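You operate a simulated robot arm through the tools that you are given. There is no shell and no other tool.

The job below is to be done with a simulated robot arm. You get a single attempt, and the scene is never put back.

TASK
Put things in order on the top of the grey table. At the end: the blue plug from the top of the grey table stands where the grey hub wheel stood; the grey hub wheel from the top of the grey table stands where the green roll stood; the green roll stands where the nut stood; the nut from the top of the grey table stands on top of the nuts; whatever was shut is shut again. Leave all else as you found it, and nothing knocked over.

Only the result counts: the job must be done as asked and must still hold three seconds after the hand-in. Knocking over, shifting, dropping, spilling or breaking anything else fails it.

THE ROBOT
A 6-joint arm with a two-finger parallel gripper, fixed in place. Base frame: the origin is at the foot of the arm, x ahead of it, y to its left, z up; the work surface is at about z = 0. Units: mm, rad, N and s.
With the tool pointing down near the work surface it reaches from about 160 to 420 mm from the base axis. Its first joint turns from -1.152 to 1.152 rad. Payload 1.57 kg.
The tool frame sits at the grasp point between the pads (the TCP): z along the fingers, y along the line on which they close. The tips reach 30 mm beyond it. Largest opening 80 mm; finger width 17, thickness 12; the body of the gripper, 40 by 82 mm, starts 80 mm behind the TCP.
Orientation is that of the tool frame in the base frame, as a unit quaternion [x, y, z, w]. With the fingers straight down and closing along the base's y, the tool's x points along the base's -x, its y along +y and its z along -z.

THE INTERFACE
- The arm moves only by the tool step_arm. Its argument "steps" is a list that holds one entry, the list of rows, each a list of 6 numbers: the shift along the tool's x, y, z in units of 100 mm (1.0 is 100 mm), then the turn, a rotation vector about the tool's x, y, z in units of 60 degrees (1.0 is 60 degrees). In form: [[[x, y, z, ax, ay, az], ...]]. A call has 1 to 20 rows; each row is the pose to reach, as a shift and turn from the pose commanded when the call began, along the tool's axes at that moment. "grip" is the finger opening in mm, from 0 to 80, set as the call begins (left out, the last holds). A call with a number of a shift or a turn outside -1 to 1 is refused whole. Each row takes 0.2 s and may step no farther than 50 mm and 0.15 rad from the row before; otherwise, or with a gripper value out of range, the whole call is refused. A pose out of reach is approached as far as the arm can. The call stops where the force on the tool passes 40 N (or 10 N more than at its start, if that is more) or the arm is blocked; 0.2 s more then pass. The fingers move at their own pace (about 153 mm/s each) and stop on an object; they squeeze with about 43 N. The grip force told is the motor's: it shows also when the fingers shut on nothing. Time passes only in rows, and 0.2 s behind the last, so rows that repeat a pose let the fingers close. The reply holds the time, the measured pose of the TCP, the force on the tool along the base axes, the opening and the grip force, in the units named above and with some noise, with the torque about the TCP (base axes, N m) and any sound that the robot's microphone picked up.
- Cameras (640 x 400 px; columns grow to the right, rows downward): "scene" is fixed at [47.5, -332.7, 412.5]; the picture's right is [0.81, -0.58, 0.00], its down [-0.40, -0.55, -0.73] and it looks along [0.43, 0.59, -0.68] (base axes); focal length 214 px, centre (320, 200). "wrist" rides on the gripper at [72, -7, -122] in the tool frame; the picture's right is [0.09, 1.00, 0.00], its down [-0.84, 0.08, -0.54] and it looks along [-0.54, 0.05, 0.84] (tool axes); focal length 238 px, centre (320, 200). There is no depth. A picture from a camera that has moved, and an enlarged one, comes with that camera's place and axes in the base frame and with its lens.
- snapshot(camera): a new picture of that camera. It takes no simulated time.
- enlarge(camera, box): a new picture of the part [left, top, right, bottom] of that camera's present view, enlarged. It takes no simulated time.
- hand_in(): hands the job in; it is judged then, once.

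Nothing tells you positions but the pictures and the camera data. Unless the task says otherwise, let go and move clear before handing in.

The tools are called after "Request:" as a command line: name --argument value ..., lists and objects as JSON in quotes. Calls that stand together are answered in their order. step_arm: Moves the arm, as the interface text tells. Its arguments: {"type":"object","properties":{"steps":{"type":"array","items":{"type":"array","items":{"type":"array","items":{"type":"number"}}}},"grip":{"type":"number"}},"required":["steps"]} The other tools are called the same way: snapshot (camera) takes a picture; enlarge (camera, box) takes an enlarged picture of a part of a camera's view; hand_in () hands the job in.

At the start:

```text
clock: 0.0
ee_pos: [209.4, 91.2, 292.0]
ee_rot: [-0.001, 1.0, 0.0, 0.0]
wrist_force: [0.6, 0.7, -0.1]
wrist_torque: [0.03, -0.01, 0.02]
grip_width: 80.2
gripper_force: 0.1
```

scene: 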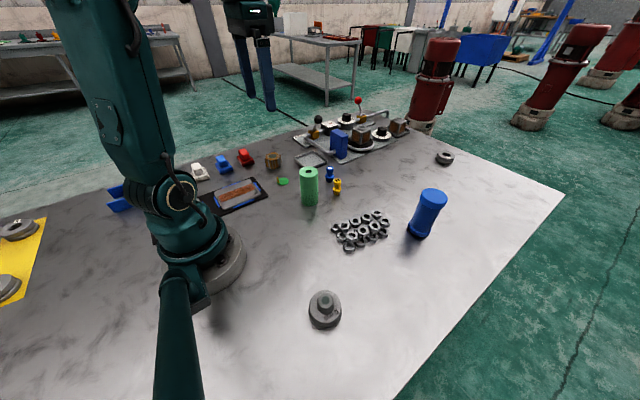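
wrist: 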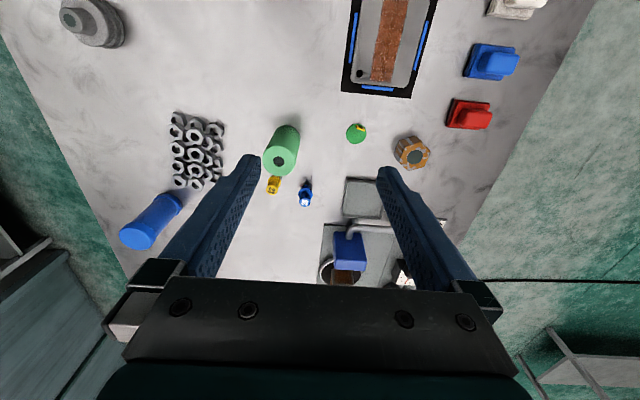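

I see a table with a grey hub wheel, a blue plug, a green roll, a cluster of nuts, and other items. I'll look closer before moving.

Request:
enlarge --camera "scene" --box '[280, 150, 480, 275]'

Request:
enlarge --camera "scene" --box '[180, 90, 420, 240]'

Request:
enlarge --camera "scene" --box '[240, 250, 400, 350]'

Request:
enlarge --camera "wrist" --box '[40, 0, 360, 200]'

Request:
enlarge --camera "wrist" --box '[300, 0, 560, 163]'

Request:
enlarge --camera "scene" --box '[0, 130, 240, 280]'

Request:
enlarge --camera "scene" --box '[370, 120, 530, 220]'

```text
3.20 times, centred on (380, 212) of scene
camera zoom: at [47.5, -332.7, 412.5], right [0.81, -0.58, 0.0], down [-0.4, -0.55, -0.73], along [0.43, 0.59, -0.68], focal length 686 px, centre (128, 160)
```

zoom: 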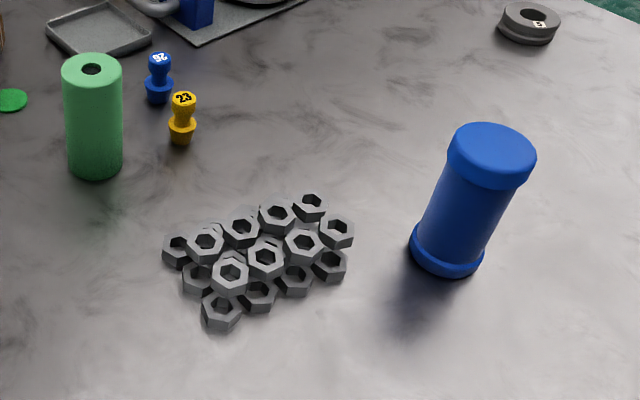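

```text
2.67 times, centred on (300, 165) of scene
camera zoom: at [47.5, -332.7, 412.5], right [0.81, -0.58, 0.0], down [-0.4, -0.55, -0.73], along [0.43, 0.59, -0.68], focal length 572 px, centre (373, 293)
```

zoom: 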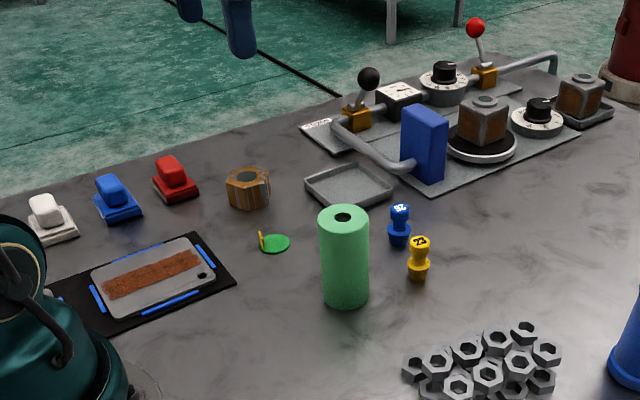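

```text
4.00 times, centred on (320, 300) of scene
camera zoom: at [47.5, -332.7, 412.5], right [0.81, -0.58, 0.0], down [-0.4, -0.55, -0.73], along [0.43, 0.59, -0.68], focal length 858 px, centre (320, -200)
```

zoom: 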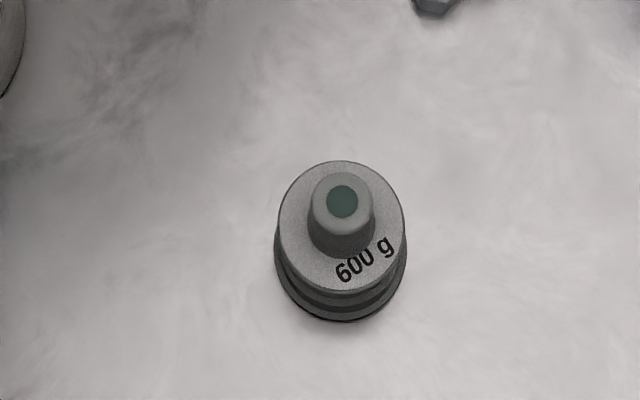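

```text
2.00 times, centred on (200, 100) of wrist
camera zoom: at [138.3, 85.3, 411.9], right [-0.09, 1.0, 0.0], down [0.84, 0.08, 0.54], along [0.54, 0.05, -0.84], focal length 477 px, centre (560, 400)
```

zoom: 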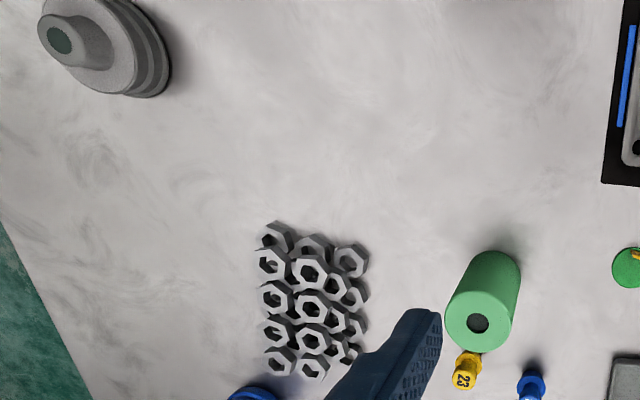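

```text
2.45 times, centred on (430, 82) of wrist
camera zoom: at [138.3, 85.3, 411.9], right [-0.09, 1.0, 0.0], down [0.84, 0.08, 0.54], along [0.54, 0.05, -0.84], focal length 585 px, centre (50, 491)
```

zoom: 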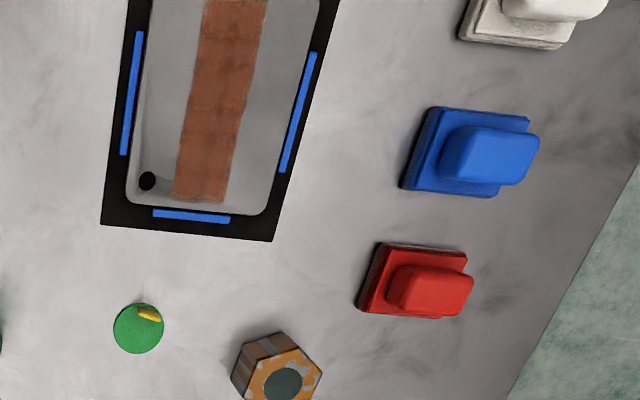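

```text
2.67 times, centred on (120, 205) of scene
camera zoom: at [47.5, -332.7, 412.5], right [0.81, -0.58, 0.0], down [-0.4, -0.55, -0.73], along [0.43, 0.59, -0.68], focal length 572 px, centre (853, 187)
```

zoom: 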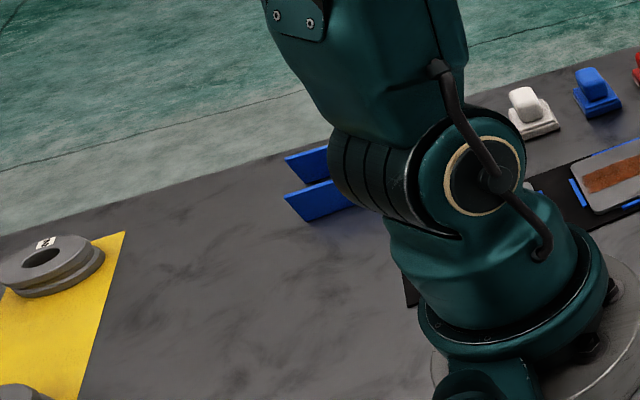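

```text
4.00 times, centred on (450, 170) of scene
camera zoom: at [47.5, -332.7, 412.5], right [0.81, -0.58, 0.0], down [-0.4, -0.55, -0.73], along [0.43, 0.59, -0.68], focal length 858 px, centre (-200, 320)
```

zoom: 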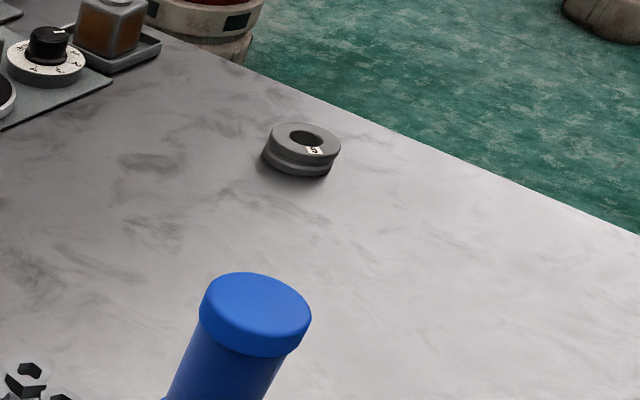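

The targets as I see them: hub wheel (marked "600 g") near (138,-228), green roll near (276,35), small blue plug "26" near (383,79), brown hex nut near (275,250), and the pile of nuts near (320,-124). I'll move the arm to get closer wrist views before grasping anything.

Request:
step_arm --steps '[[[0, -0.4, 0, 0, 0, 0], [0, -0.8, 0, 0, 0, 0], [0, -1, 0, 0, 0, 0]]]' --grip 80

```text
clock: 0.8
ee_pos: [208.4, -8.1, 290.5]
ee_rot: [-0.001, 1.0, 0.0, 0.0]
wrist_force: [0.1, -0.2, -0.7]
wrist_torque: [-0.02, -0.03, 0.03]
grip_width: 79.8
gripper_force: 0.1
```

Request:
step_arm --steps '[[[0, -0.4, 0, 0, 0, 0], [0, -0.8, 0, 0, 0, 0], [0, -1, 0, 0, 0, 0]]]'

Request:
snapshot --camera "wrist"

Request:
snapshot --camera "scene"

```text
clock: 1.6
ee_pos: [208.8, -110.4, 291.1]
ee_rot: [0.0, 1.0, 0.0, 0.001]
wrist_force: [0.3, -0.1, 0.0]
wrist_torque: [-0.01, 0.0, -0.02]
grip_width: 80.0
gripper_force: 0.1
```

```text
taken
camera wrist: at [138.4, -116.3, 412.8], right [-0.09, 1.0, 0.0], down [0.84, 0.08, 0.54], along [0.54, 0.05, -0.84], focal length 238 px, centre (320, 200)
```

wrist: 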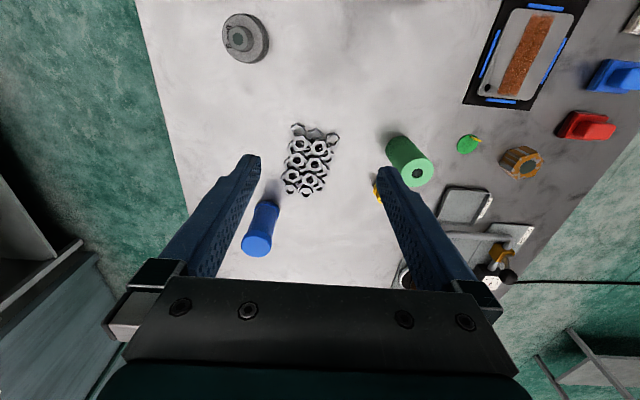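

```text
taken
```

scene: 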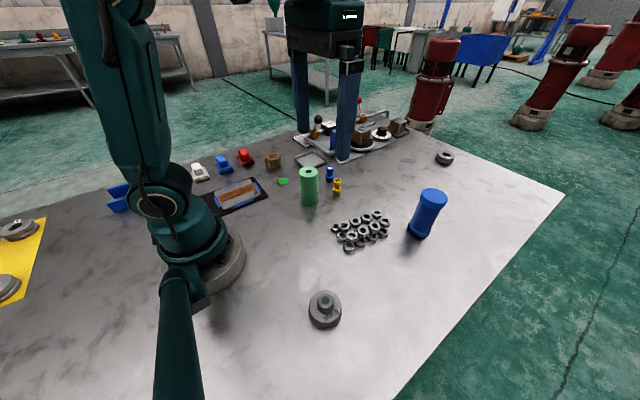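

The wrist camera now sees the pile of nuts, the hub wheel and the big blue piece. I'll enlarge these for detail.

Request:
enlarge --camera "wrist" --box '[260, 110, 360, 210]'

Request:
enlarge --camera "wrist" --box '[200, 0, 300, 80]'

Request:
enlarge --camera "wrist" --box '[360, 60, 640, 240]'

Request:
enlarge --camera "wrist" --box '[200, 180, 300, 270]'

Request:
enlarge --camera "scene" --box '[0, 200, 80, 310]'

```text
4.00 times, centred on (310, 160) of wrist
camera zoom: at [138.4, -116.3, 412.8], right [-0.09, 1.0, 0.0], down [0.84, 0.08, 0.54], along [0.54, 0.05, -0.84], focal length 953 px, centre (360, 360)
```

zoom: 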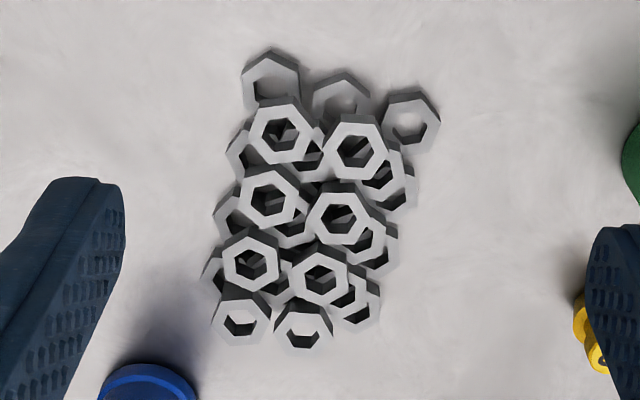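

```text
5.00 times, centred on (250, 40) of wrist
camera zoom: at [138.4, -116.3, 412.8], right [-0.09, 1.0, 0.0], down [0.84, 0.08, 0.54], along [0.54, 0.05, -0.84], focal length 1192 px, centre (670, 1000)
```

zoom: 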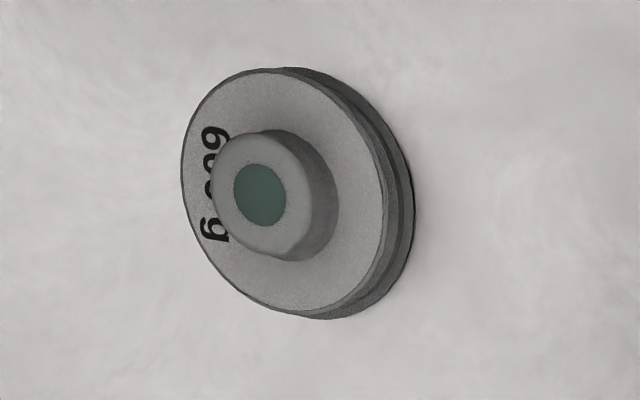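

```text
2.22 times, centred on (500, 150) of wrist
camera zoom: at [138.4, -116.3, 412.8], right [-0.09, 1.0, 0.0], down [0.84, 0.08, 0.54], along [0.54, 0.05, -0.84], focal length 530 px, centre (-80, 311)
```

zoom: 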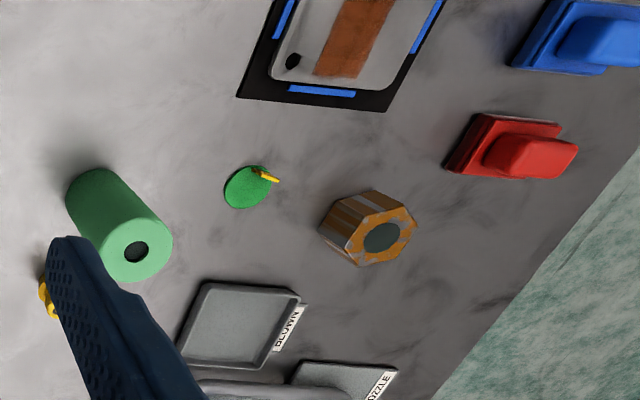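

```text
4.44 times, centred on (250, 225) of wrist
camera zoom: at [138.4, -116.3, 412.8], right [-0.09, 1.0, 0.0], down [0.84, 0.08, 0.54], along [0.54, 0.05, -0.84], focal length 1059 px, centre (631, 89)
```

zoom: 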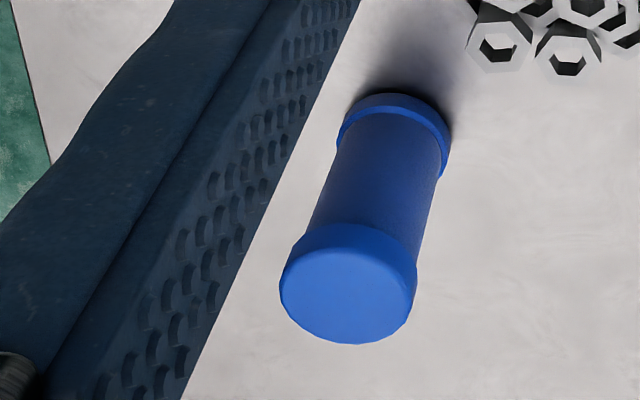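

```text
3.64 times, centred on (40, 255) of scene
camera zoom: at [47.5, -332.7, 412.5], right [0.81, -0.58, 0.0], down [-0.4, -0.55, -0.73], along [0.43, 0.59, -0.68], focal length 780 px, centre (1338, 0)
```

zoom: 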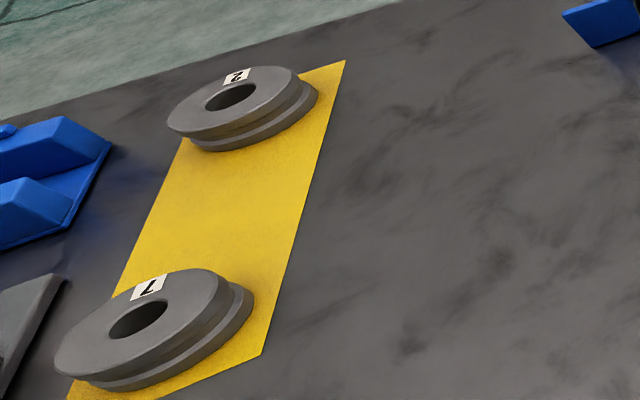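

The pile's top layer shows six nuts at roughly z=30–36. I'll go lower to measure the pile and the hub wheel.

Request:
step_arm --steps '[[[0, -0.02, 0.4, 0, 0, 0], [0, -0.05, 0.8, 0, 0, 0], [0, -0.05, 1, 0, 0, 0]]]'

Request:
snapshot --camera "wrist"

Request:
enlarge --camera "wrist" --box '[220, 60, 400, 190]'

```text
clock: 2.4
ee_pos: [209.3, -115.0, 193.5]
ee_rot: [-0.001, 1.0, 0.0, 0.001]
wrist_force: [-0.4, -1.0, 0.2]
wrist_torque: [0.02, -0.04, 0.03]
grip_width: 80.0
gripper_force: 0.0
```

```text
taken
camera wrist: at [137.4, -121.5, 313.2], right [-0.09, 1.0, 0.0], down [0.84, 0.08, 0.54], along [0.54, 0.05, -0.84], focal length 238 px, centre (320, 200)
```

wrist: 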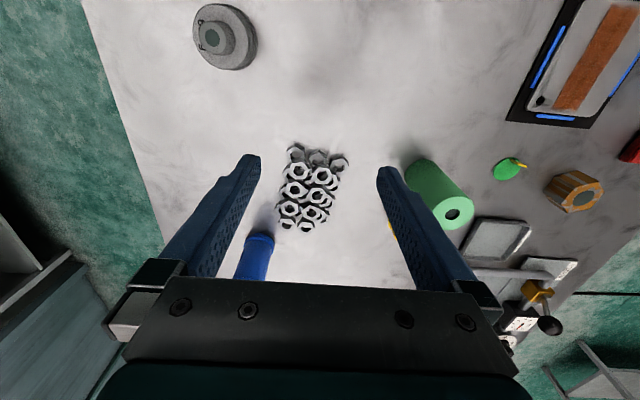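

```text
3.08 times, centred on (310, 125) of wrist
camera zoom: at [137.4, -121.5, 313.2], right [-0.09, 1.0, 0.0], down [0.84, 0.08, 0.54], along [0.54, 0.05, -0.84], focal length 733 px, centre (351, 431)
```

zoom: 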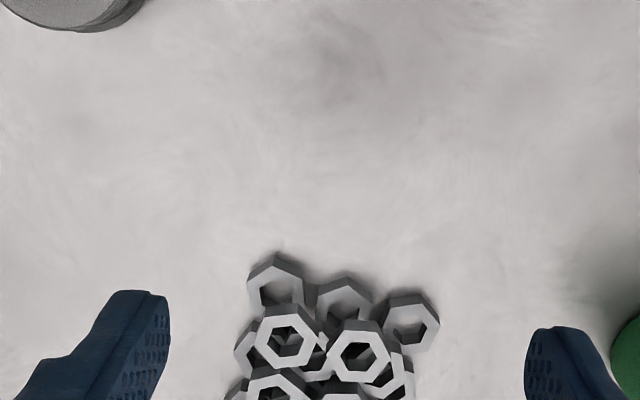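

Request:
enlarge --camera "wrist" --box '[250, 130, 378, 242]'

Request:
enlarge --camera "wrist" --box '[170, 0, 290, 80]'

Request:
enlarge --camera "scene" --box '[320, 200, 400, 260]'

```text
3.57 times, centred on (314, 186) of wrist
camera zoom: at [137.4, -121.5, 313.2], right [-0.09, 1.0, 0.0], down [0.84, 0.08, 0.54], along [0.54, 0.05, -0.84], focal length 851 px, centre (341, 250)
```

zoom: 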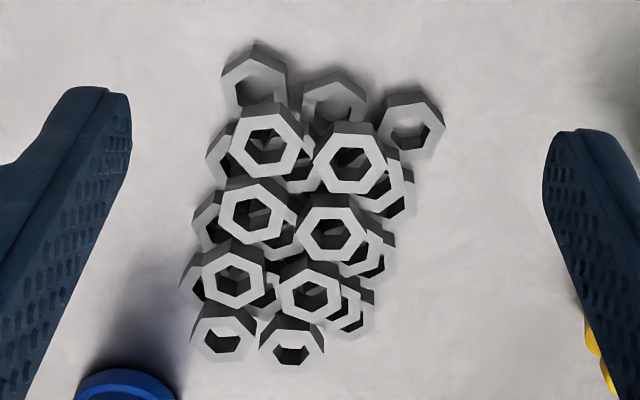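

```text
5.00 times, centred on (230, 40) of wrist
camera zoom: at [137.4, -121.5, 313.2], right [-0.09, 1.0, 0.0], down [0.84, 0.08, 0.54], along [0.54, 0.05, -0.84], focal length 1192 px, centre (770, 1000)
```

zoom: 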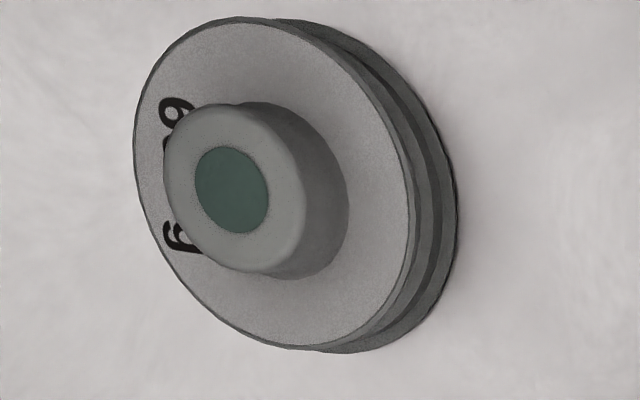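

```text
6.67 times, centred on (360, 230) of scene
camera zoom: at [47.5, -332.7, 412.5], right [0.81, -0.58, 0.0], down [-0.4, -0.55, -0.73], along [0.43, 0.59, -0.68], focal length 1430 px, centre (53, 0)
```

zoom: 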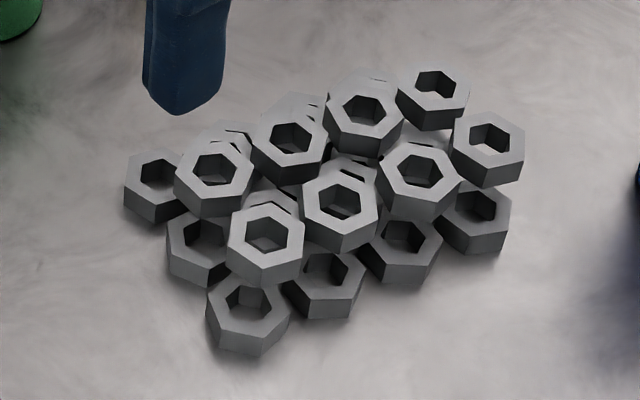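

The pile appears to be two layers with its top at about z=31, and the brown nut is large (~50 mm across). Next I'll travel to the nut for a close look.

Request:
step_arm --steps '[[[0, 0.45, 0, 0, 0, 0], [0, 0.9, 0, 0, 0, 0], [0, 1, 0, 0, 0, 0]]]'

Request:
step_arm --steps '[[[0, 0.45, 0, 0, 0, 0], [0, 0.9, 0, 0, 0, 0], [0, 1, 0, 0, 0, 0]]]'

Request:
step_arm --steps '[[[0, 0.45, 0, 0, 0, 0], [0, 0.9, 0, 0, 0, 0], [0, 1, 0, 0, 0, 0]]]'

Request:
snapshot --camera "wrist"

Request:
enlarge --camera "wrist" --box '[300, 100, 460, 200]'

```text
clock: 3.2
ee_pos: [208.0, -13.7, 191.1]
ee_rot: [0.0, 1.0, 0.001, 0.0]
wrist_force: [-0.5, -0.7, 0.1]
wrist_torque: [0.02, 0.01, -0.01]
grip_width: 80.0
gripper_force: 0.1
```

```text
clock: 4.0
ee_pos: [208.6, 86.3, 191.0]
ee_rot: [-0.001, 1.0, -0.001, 0.0]
wrist_force: [0.1, -0.4, -0.2]
wrist_torque: [-0.01, 0.0, 0.0]
grip_width: 79.8
gripper_force: 0.1
```

```text
clock: 4.8
ee_pos: [210.4, 188.3, 190.6]
ee_rot: [0.0, 1.0, 0.0, 0.0]
wrist_force: [-0.5, -0.5, 0.4]
wrist_torque: [0.0, -0.01, 0.01]
grip_width: 80.2
gripper_force: 0.0
```

```text
taken
camera wrist: at [138.2, 181.3, 311.8], right [-0.09, 1.0, 0.0], down [0.84, 0.08, 0.54], along [0.54, 0.05, -0.84], focal length 238 px, centre (320, 200)
```

wrist: 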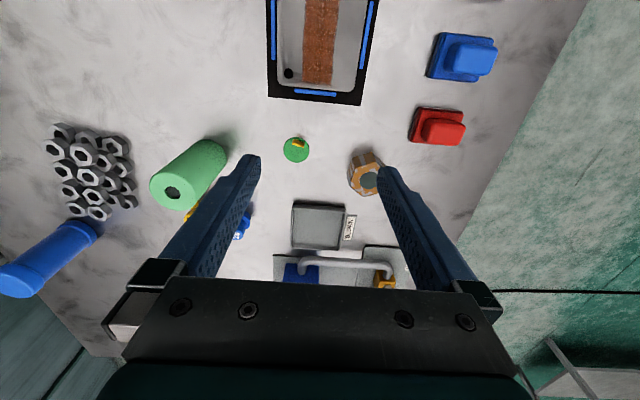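

```text
4.00 times, centred on (380, 150) of wrist
camera zoom: at [138.2, 181.3, 311.8], right [-0.09, 1.0, 0.0], down [0.84, 0.08, 0.54], along [0.54, 0.05, -0.84], focal length 953 px, centre (80, 400)
```

zoom: 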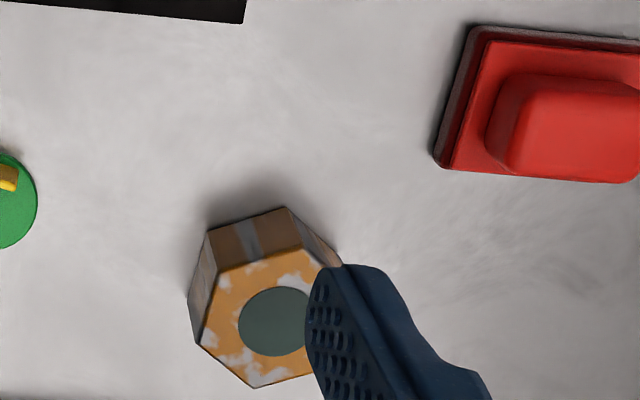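

The nut is partly hidden by the finger. I'll shift in y (and back a little in x) to see it fully.

Request:
step_arm --steps '[[[0.1, 0.4, 0, 0, 0, 0], [0.3, 0.62, 0, 0, 0, 0]]]'

Request:
snapshot --camera "wrist"

Request:
enlarge --camera "wrist" --box '[260, 130, 380, 230]'

Request:
enlarge --camera "scene" --box '[250, 140, 330, 190]'

```text
clock: 5.4
ee_pos: [179.2, 248.3, 192.6]
ee_rot: [-0.001, 1.0, 0.0, 0.0]
wrist_force: [0.5, -0.3, -0.2]
wrist_torque: [-0.01, -0.01, -0.03]
grip_width: 80.0
gripper_force: 0.1
```

```text
taken
camera wrist: at [108.4, 242.5, 312.0], right [-0.09, 1.0, 0.0], down [0.84, 0.08, 0.54], along [0.54, 0.05, -0.84], focal length 238 px, centre (320, 200)
```

wrist: 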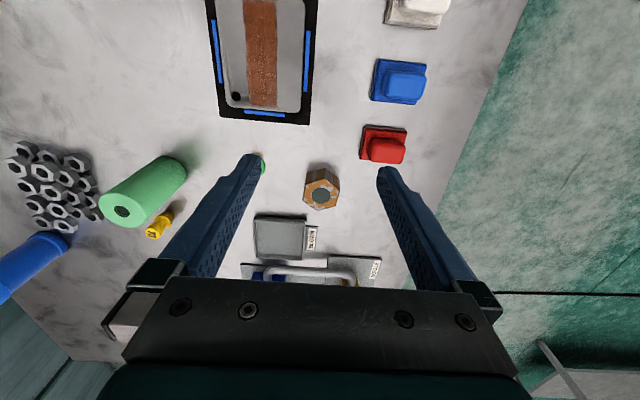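

```text
4.00 times, centred on (320, 180) of wrist
camera zoom: at [108.4, 242.5, 312.0], right [-0.09, 1.0, 0.0], down [0.84, 0.08, 0.54], along [0.54, 0.05, -0.84], focal length 953 px, centre (320, 280)
```

zoom: 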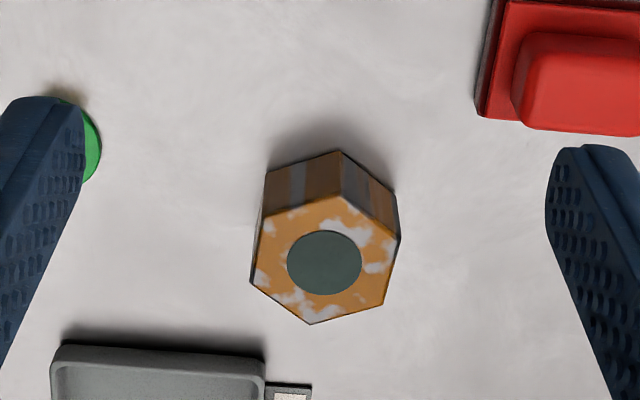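

```text
8.00 times, centred on (290, 165) of scene
camera zoom: at [47.5, -332.7, 412.5], right [0.81, -0.58, 0.0], down [-0.4, -0.55, -0.73], along [0.43, 0.59, -0.68], focal length 1716 px, centre (560, 480)
```

zoom: 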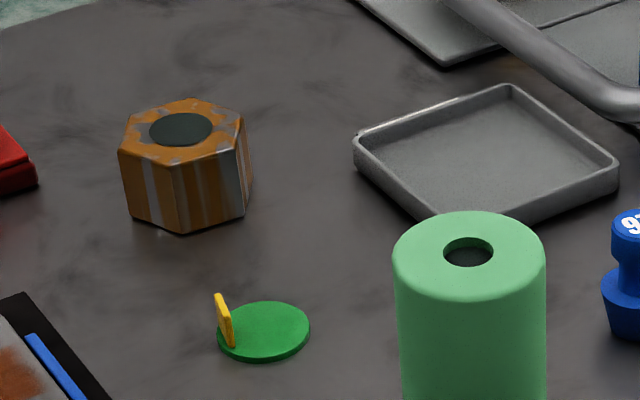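

The nut is about 34 mm tall, ~46 mm across flats, centred near (278.5, 259), with flats facing about 6° off base y. I'll move over it with a 6° turn and check alignment.

Request:
step_arm --steps '[[[-0.45, 0.05, 0, 0, 0, 0.05], [-0.9, 0.1, 0, 0, 0, 0.1], [-0.995, 0.105, 0.3, 0, 0, 0.1], [-0.995, 0.105, 0.6, 0, 0, 0.1], [-0.995, 0.105, 0.6, 0, 0, 0.1]]]' --grip 80

Request:
snapshot --camera "wrist"

Request:
snapshot --camera "scene"

```text
clock: 6.6
ee_pos: [277.9, 261.5, 130.9]
ee_rot: [0.051, 0.999, 0.0, 0.0]
wrist_force: [0.3, -0.9, 0.5]
wrist_torque: [-0.01, 0.02, -0.02]
grip_width: 79.9
gripper_force: 0.0
```

```text
taken
camera wrist: at [207.0, 262.1, 251.9], right [0.01, 1.0, 0.0], down [0.84, -0.01, 0.54], along [0.54, -0.01, -0.84], focal length 238 px, centre (320, 200)
```

wrist: 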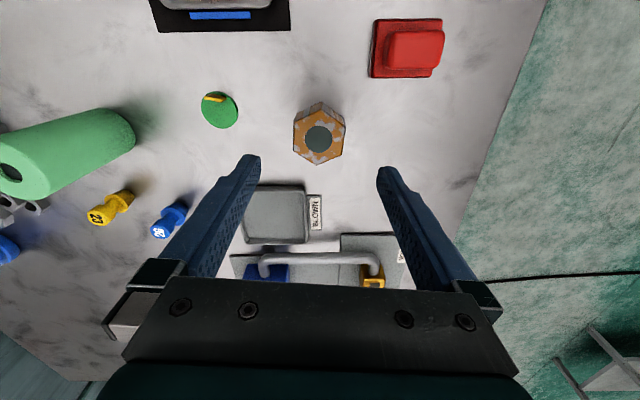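

```text
taken
```

scene: 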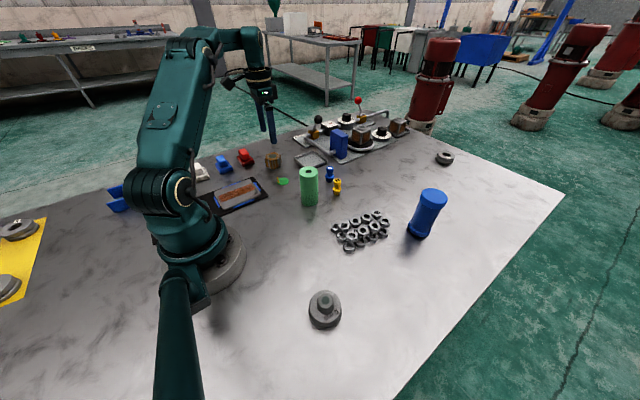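

Request:
enlarge --camera "wrist" --box '[270, 80, 370, 180]'

Request:
enlarge --camera "wrist" --box '[130, 70, 400, 240]'

Request:
enlarge --camera "scene" --box '[230, 60, 310, 190]'

```text
4.00 times, centred on (320, 130) of wrist
camera zoom: at [207.0, 262.1, 251.9], right [0.01, 1.0, 0.0], down [0.84, -0.01, 0.54], along [0.54, -0.01, -0.84], focal length 953 px, centre (320, 480)
```

zoom: 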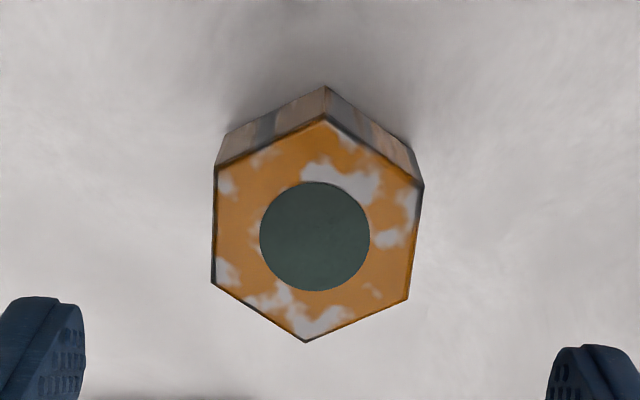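

```text
2.35 times, centred on (265, 155) of wrist
camera zoom: at [207.0, 262.1, 251.9], right [0.01, 1.0, 0.0], down [0.84, -0.01, 0.54], along [0.54, -0.01, -0.84], focal length 561 px, centre (449, 306)
```

zoom: 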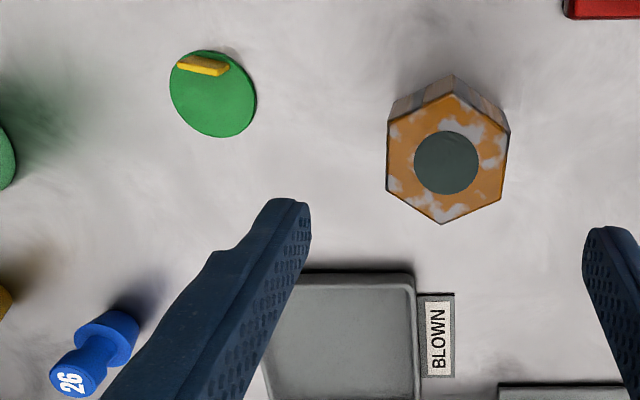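

```text
3.08 times, centred on (270, 125) of scene
camera zoom: at [47.5, -332.7, 412.5], right [0.81, -0.58, 0.0], down [-0.4, -0.55, -0.73], along [0.43, 0.59, -0.68], focal length 660 px, centre (474, 431)
```

zoom: 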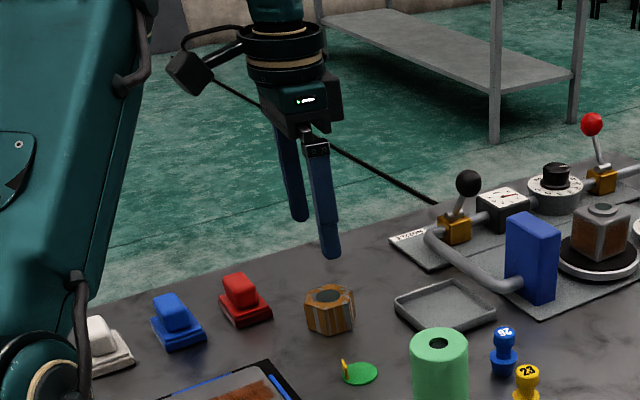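

The gripper is well aligned above the nut (about 1.5 mm off in y). I'll descend to z≈38 with fingers open.

Request:
step_arm --steps '[[[0, -0.015, 0.3, 0, 0, 0], [0, -0.015, 0.6, 0, 0, 0], [0, -0.015, 0.8, 0, 0, 0], [0, -0.015, 0.93, 0, 0, 0], [0, -0.015, 0.93, 0, 0, 0]]]'

Request:
snapshot --camera "wrist"

Request:
enlarge --camera "scene" --box '[230, 100, 330, 190]'

```text
clock: 7.8
ee_pos: [277.3, 258.6, 37.8]
ee_rot: [0.051, 0.999, 0.0, 0.0]
wrist_force: [0.0, 0.4, 0.0]
wrist_torque: [0.0, 0.03, 0.02]
grip_width: 80.0
gripper_force: 0.2
```

```text
taken
camera wrist: at [206.7, 258.8, 159.2], right [0.01, 1.0, 0.0], down [0.84, -0.01, 0.54], along [0.54, -0.01, -0.84], focal length 238 px, centre (320, 200)
```

wrist: 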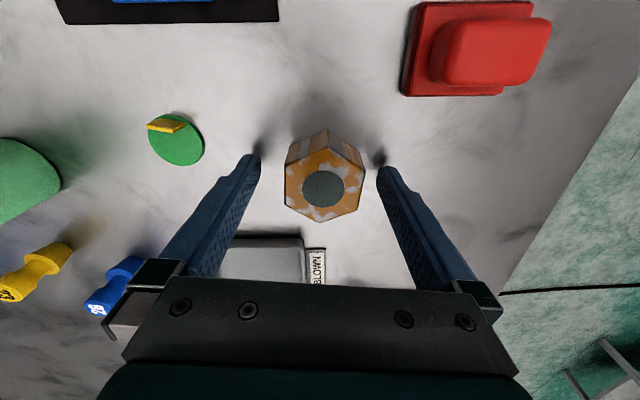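

```text
4.44 times, centred on (280, 145) of scene
camera zoom: at [47.5, -332.7, 412.5], right [0.81, -0.58, 0.0], down [-0.4, -0.55, -0.73], along [0.43, 0.59, -0.68], focal length 953 px, centre (498, 444)
```

zoom: 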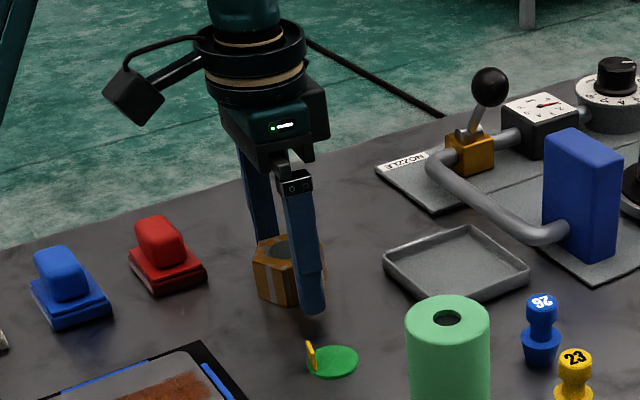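

Fingers straddle the nut cleanly. Closing now.

Request:
step_arm --steps '[[[0, 0, 0, 0, 0, 0], [0, 0, 0, 0, 0, 0], [0, 0, 0, 0, 0, 0]]]' --grip 20

Request:
snapshot --camera "wrist"

```text
clock: 8.6
ee_pos: [278.7, 258.4, 38.5]
ee_rot: [0.052, 0.999, 0.0, 0.0]
wrist_force: [0.5, -0.5, 0.4]
wrist_torque: [0.11, -0.07, 0.03]
grip_width: 48.0
gripper_force: 43.5
```

```text
taken
camera wrist: at [206.7, 258.8, 159.4], right [0.01, 1.0, 0.0], down [0.84, -0.01, 0.54], along [0.54, -0.01, -0.84], focal length 238 px, centre (320, 200)
```

wrist: 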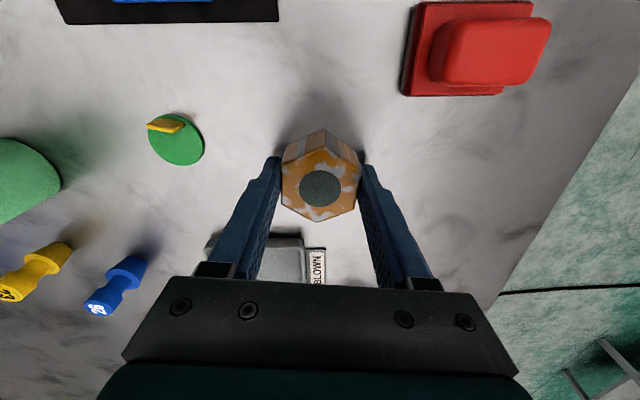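

Gripped at 48 mm. Lifting straight up.

Request:
step_arm --steps '[[[0, 0, -0.1, 0, 0, 0], [0, 0, -0.3, 0, 0, 0], [0, 0, -0.6, 0, 0, 0], [0, 0, -0.9, 0, 0, 0], [0, 0, -1, 0, 0, 0], [0, 0, -1, 0, 0, 0]]]'

Request:
snapshot --camera "wrist"

```text
clock: 10.0
ee_pos: [277.6, 258.1, 138.0]
ee_rot: [0.052, 0.999, 0.0, 0.0]
wrist_force: [0.4, 0.4, -3.8]
wrist_torque: [-0.01, 0.01, -0.01]
grip_width: 48.0
gripper_force: 42.9
```

```text
taken
camera wrist: at [206.5, 258.7, 258.9], right [0.01, 1.0, 0.0], down [0.84, -0.01, 0.54], along [0.54, -0.01, -0.84], focal length 238 px, centre (320, 200)
```

wrist: 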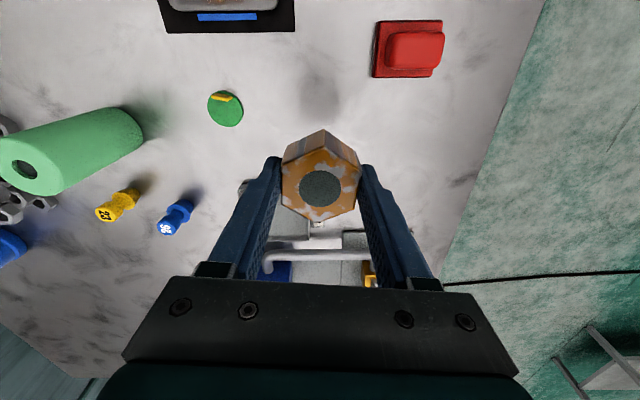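

Nut held (≈0.39 kg). I'll rise to z≈190, undo the 6° turn, and carry it over to the pile, centred about (322.5, -128).

Request:
step_arm --steps '[[[0, 0, -0.3, 0, 0, -0.05], [0, 0, -0.5, 0, 0, -0.1], [0, 0, -0.5, 0, 0, -0.1]]]'

Request:
step_arm --steps '[[[0, -0.2, 0, 0, 0, 0], [0, -0.6, 0, 0, 0, 0], [0, -1, 0, 0, 0, 0]]]'

Request:
step_arm --steps '[[[0, -0.35, 0, 0, 0, 0], [0, -0.7, 0, 0, 0, 0], [0, -1, 0, 0, 0, 0]]]'

Request:
step_arm --steps '[[[-0.1, -0.35, 0, 0, 0, 0], [-0.3, -0.7, 0, 0, 0, 0], [-0.442, -1, 0, 0, 0, 0]]]'

Request:
step_arm --steps '[[[0, -0.35, 0, 0, 0, 0], [0, -0.7, 0, 0, 0, 0], [0, -0.853, 0, 0, 0, 0], [0, -0.853, 0, 0, 0, 0]]]'

Request:
snapshot --camera "wrist"

Request:
snapshot --camera "scene"

```text
clock: 10.8
ee_pos: [276.3, 256.0, 186.2]
ee_rot: [-0.001, 1.0, -0.001, -0.001]
wrist_force: [-0.8, -0.1, -4.6]
wrist_torque: [-0.03, 0.02, 0.0]
grip_width: 48.5
gripper_force: 43.4
out of reach, approached as far as the arm can: row 2, 3
```

```text
clock: 11.6
ee_pos: [275.2, 157.2, 185.8]
ee_rot: [-0.001, 1.0, 0.0, 0.001]
wrist_force: [0.8, 0.0, -3.7]
wrist_torque: [-0.01, 0.03, 0.02]
grip_width: 48.2
gripper_force: 42.3
```

```text
clock: 12.4
ee_pos: [275.8, 56.0, 186.7]
ee_rot: [-0.001, 1.0, 0.0, 0.0]
wrist_force: [0.1, 0.9, -4.6]
wrist_torque: [0.02, 0.0, -0.01]
grip_width: 48.3
gripper_force: 42.9
```

```text
clock: 13.2
ee_pos: [320.6, -44.0, 186.3]
ee_rot: [-0.001, 1.0, 0.0, 0.001]
wrist_force: [-1.0, 0.0, -3.9]
wrist_torque: [0.01, 0.0, 0.0]
grip_width: 48.1
gripper_force: 43.2
```

```text
clock: 14.2
ee_pos: [321.0, -129.4, 184.4]
ee_rot: [0.0, 1.0, 0.0, 0.001]
wrist_force: [0.2, -0.2, -4.4]
wrist_torque: [0.02, 0.03, 0.0]
grip_width: 48.1
gripper_force: 43.2
```

```text
taken
camera wrist: at [250.4, -136.5, 306.4], right [-0.09, 1.0, 0.0], down [0.84, 0.08, 0.54], along [0.54, 0.05, -0.84], focal length 238 px, centre (320, 200)
```

wrist: 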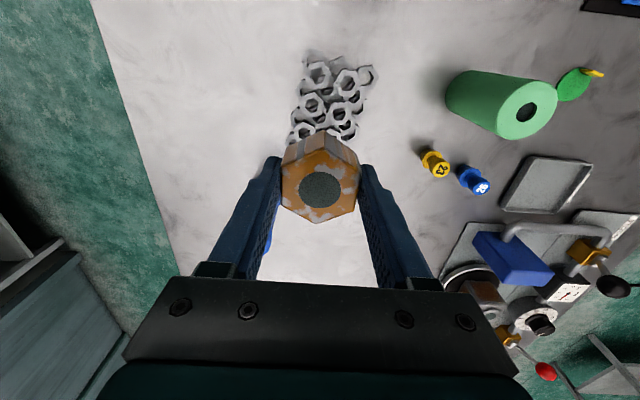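

```text
taken
```

scene: 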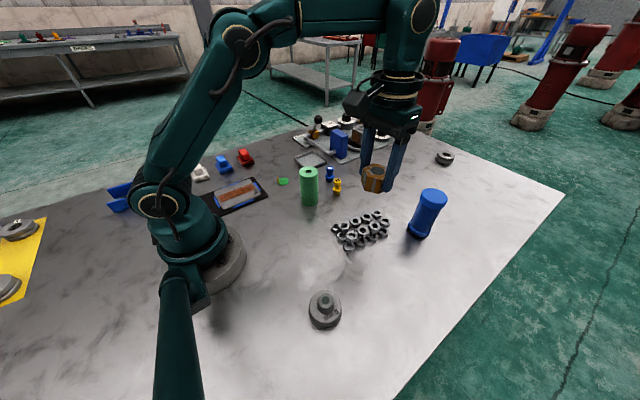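

The nut is above the pile. I'll trim the position slightly and lower to just above the pile, then check.

Request:
step_arm --steps '[[[-0.01, 0.01, 0.3, 0, 0, 0], [-0.02, 0.015, 0.6, 0, 0, 0], [-0.02, 0.015, 0.85, 0, 0, 0], [-0.02, 0.015, 1, 0, 0, 0], [-0.02, 0.015, 1, 0, 0, 0]]]'

Request:
snapshot --camera "wrist"

Request:
enlarge --camera "scene" --box '[310, 160, 430, 260]'

```text
clock: 15.4
ee_pos: [323.2, -127.9, 85.5]
ee_rot: [-0.001, 1.0, 0.0, 0.001]
wrist_force: [0.0, -0.3, -4.0]
wrist_torque: [0.0, 0.02, 0.02]
grip_width: 48.0
gripper_force: 42.6
```

```text
taken
camera wrist: at [252.1, -135.8, 206.6], right [-0.09, 1.0, 0.0], down [0.84, 0.08, 0.54], along [0.54, 0.05, -0.84], focal length 238 px, centre (320, 200)
```

wrist: 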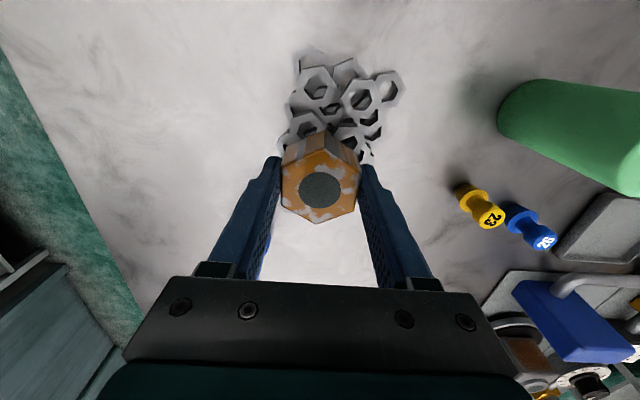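

```text
4.00 times, centred on (370, 210) of scene
camera zoom: at [47.5, -332.7, 412.5], right [0.81, -0.58, 0.0], down [-0.4, -0.55, -0.73], along [0.43, 0.59, -0.68], focal length 858 px, centre (120, 160)
```

zoom: 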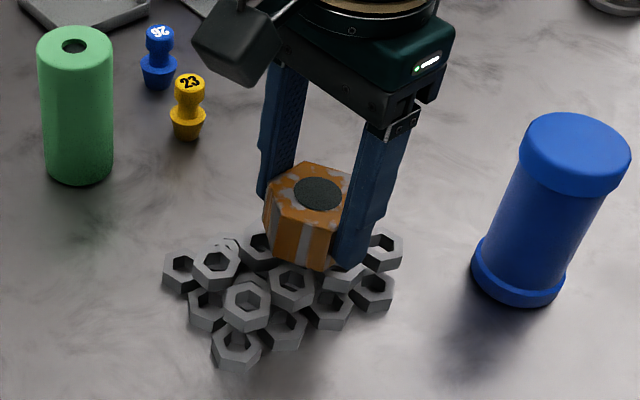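

Bottom of the nut is ~15 mm above the pile. I'll lower it in small increments watching the force.

Request:
step_arm --steps '[[[0, 0, 0.05, 0, 0, 0], [0, 0, 0.1, 0, 0, 0], [0, 0, 0.12, 0, 0, 0], [0, 0, 0.12, 0, 0, 0]]]'

Request:
enlarge --camera "scene" --box '[320, 180, 400, 260]'

```text
clock: 16.4
ee_pos: [323.2, -127.8, 75.0]
ee_rot: [-0.001, 1.0, 0.0, 0.0]
wrist_force: [0.4, -0.4, -3.7]
wrist_torque: [0.03, 0.01, -0.02]
grip_width: 48.2
gripper_force: 42.4
```

```text
5.00 times, centred on (360, 220) of scene
camera zoom: at [47.5, -332.7, 412.5], right [0.81, -0.58, 0.0], down [-0.4, -0.55, -0.73], along [0.43, 0.59, -0.68], focal length 1072 px, centre (120, 100)
```

zoom: 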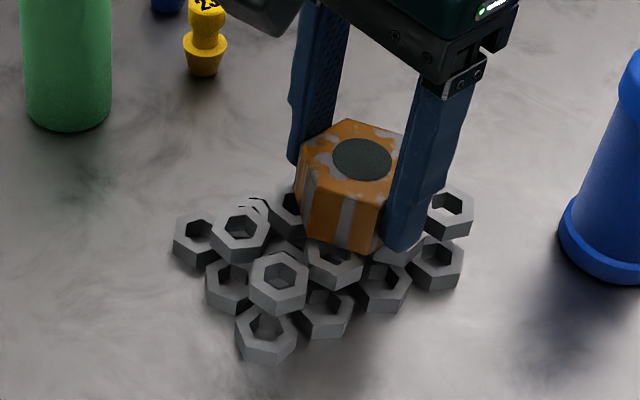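

Request:
step_arm --steps '[[[0, 0, 0.015, 0, 0, 0], [0, 0, 0.03, 0, 0, 0], [0, 0, 0.03, 0, 0, 0]]]'

```text
clock: 17.2
ee_pos: [324.5, -127.1, 71.0]
ee_rot: [-0.001, 1.0, 0.0, -0.001]
wrist_force: [-0.4, -0.2, -3.8]
wrist_torque: [0.0, 0.0, -0.01]
grip_width: 48.0
gripper_force: 42.6
```

No contact yet; I continue lowering in 1 mm steps.

Request:
step_arm --steps '[[[0, 0, 0.01, 0, 0, 0], [0, 0, 0.015, 0, 0, 0], [0, 0, 0.015, 0, 0, 0]]]'

Request:
enlarge --camera "scene" --box '[320, 180, 400, 260]'

```text
clock: 18.0
ee_pos: [323.4, -128.7, 71.8]
ee_rot: [-0.001, 1.0, -0.001, 0.001]
wrist_force: [-9.2, 4.9, 26.8]
wrist_torque: [0.43, -0.03, 0.09]
grip_width: 48.2
gripper_force: 42.9
```

```text
5.00 times, centred on (360, 220) of scene
camera zoom: at [47.4, -332.7, 412.5], right [0.81, -0.58, 0.0], down [-0.4, -0.55, -0.73], along [0.43, 0.59, -0.68], focal length 1072 px, centre (120, 100)
```

zoom: 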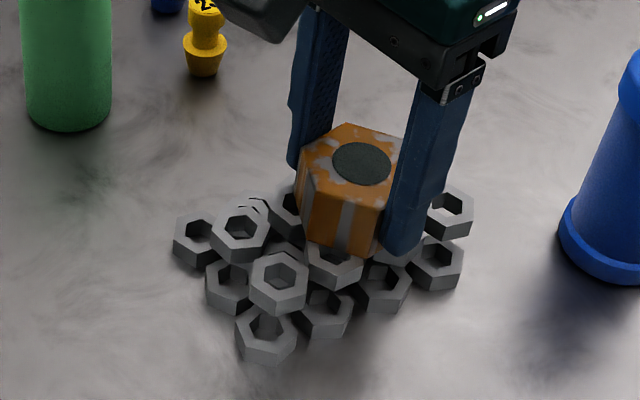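

Contact (about 30 N). I'll ease back slightly to reduce the load before releasing.

Request:
step_arm --steps '[[[0, 0, -0.006, 0, 0, 0], [0, 0, -0.006, 0, 0, 0]]]'

```text
clock: 18.6
ee_pos: [323.6, -127.4, 71.7]
ee_rot: [-0.001, 1.0, -0.001, 0.0]
wrist_force: [-9.9, 3.2, 26.0]
wrist_torque: [0.25, -0.17, 0.07]
grip_width: 48.1
gripper_force: 43.0
```

Request:
step_arm --steps '[[[0, 0, -0.006, 0, 0, 0], [0, 0, -0.006, 0, 0, 0]]]'

```text
clock: 19.2
ee_pos: [323.8, -128.1, 70.5]
ee_rot: [-0.001, 1.0, 0.0, 0.0]
wrist_force: [0.8, 0.0, 4.3]
wrist_torque: [-0.08, -0.19, 0.02]
grip_width: 48.2
gripper_force: 42.8
```

Load is nearly relieved (about 8 N). Releasing now.

Request:
step_arm --steps '[[[0, 0, 0, 0, 0, 0], [0, 0, 0, 0, 0, 0]]]' --grip 62

Request:
enlarge --camera "scene" --box '[320, 180, 400, 260]'

Request:
snapshot --camera "wrist"

```text
clock: 19.8
ee_pos: [323.8, -128.5, 71.2]
ee_rot: [-0.001, 1.0, 0.0, 0.001]
wrist_force: [-1.0, 0.2, 0.5]
wrist_torque: [-0.01, -0.02, 0.02]
grip_width: 62.0
gripper_force: 0.2
```

```text
5.00 times, centred on (360, 220) of scene
camera zoom: at [47.5, -332.7, 412.5], right [0.81, -0.58, 0.0], down [-0.4, -0.55, -0.73], along [0.43, 0.59, -0.68], focal length 1072 px, centre (120, 100)
```

zoom: 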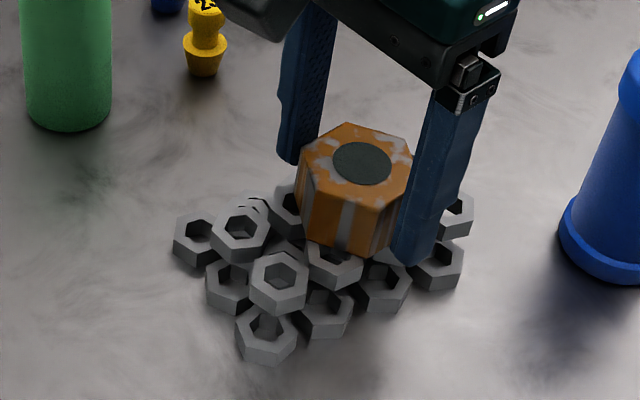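

```text
taken
camera wrist: at [252.3, -135.1, 192.7], right [-0.09, 1.0, 0.0], down [0.84, 0.08, 0.54], along [0.54, 0.05, -0.84], focal length 238 px, centre (320, 200)
```

wrist: 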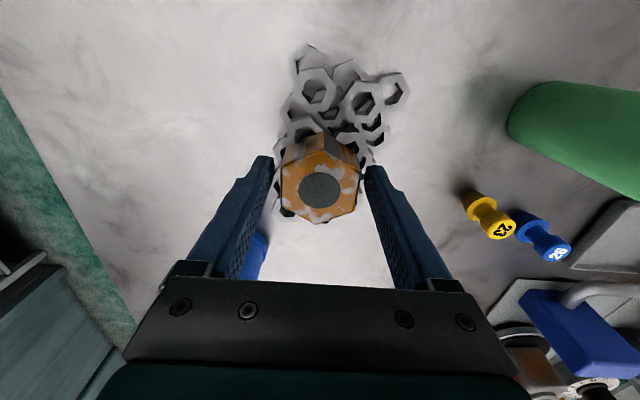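

The nut rests level on the pile. I'll retreat straight up and inspect.

Request:
step_arm --steps '[[[0, 0, -0.1, 0, 0, 0], [0, 0, -0.4, 0, 0, 0], [0, 0, -0.8, 0, 0, 0], [0, 0, -1, 0, 0, 0]]]' --grip 70

Request:
enlarge --camera "scene" --box '[310, 160, 430, 260]'

Request:
snapshot --camera "wrist"

```text
clock: 20.8
ee_pos: [322.6, -126.7, 170.5]
ee_rot: [-0.001, 1.0, 0.0, 0.0]
wrist_force: [-0.2, 0.3, -0.2]
wrist_torque: [0.01, -0.03, 0.01]
grip_width: 70.0
gripper_force: 0.0
```

```text
4.00 times, centred on (370, 210) of scene
camera zoom: at [47.5, -332.7, 412.5], right [0.81, -0.58, 0.0], down [-0.4, -0.55, -0.73], along [0.43, 0.59, -0.68], focal length 858 px, centre (120, 160)
```

zoom: 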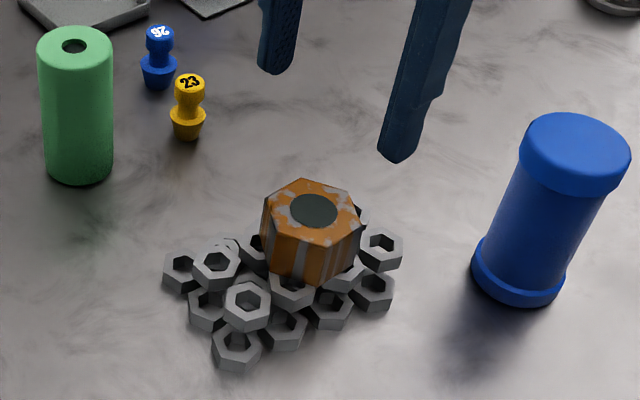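

```text
taken
camera wrist: at [251.9, -134.1, 291.5], right [-0.09, 1.0, 0.0], down [0.84, 0.08, 0.54], along [0.54, 0.05, -0.84], focal length 238 px, centre (320, 200)
```

wrist: 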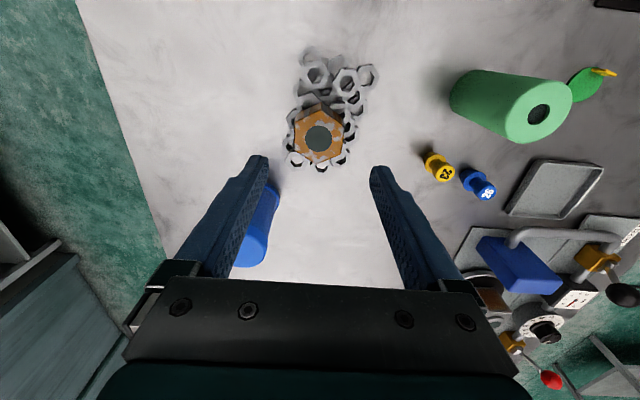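

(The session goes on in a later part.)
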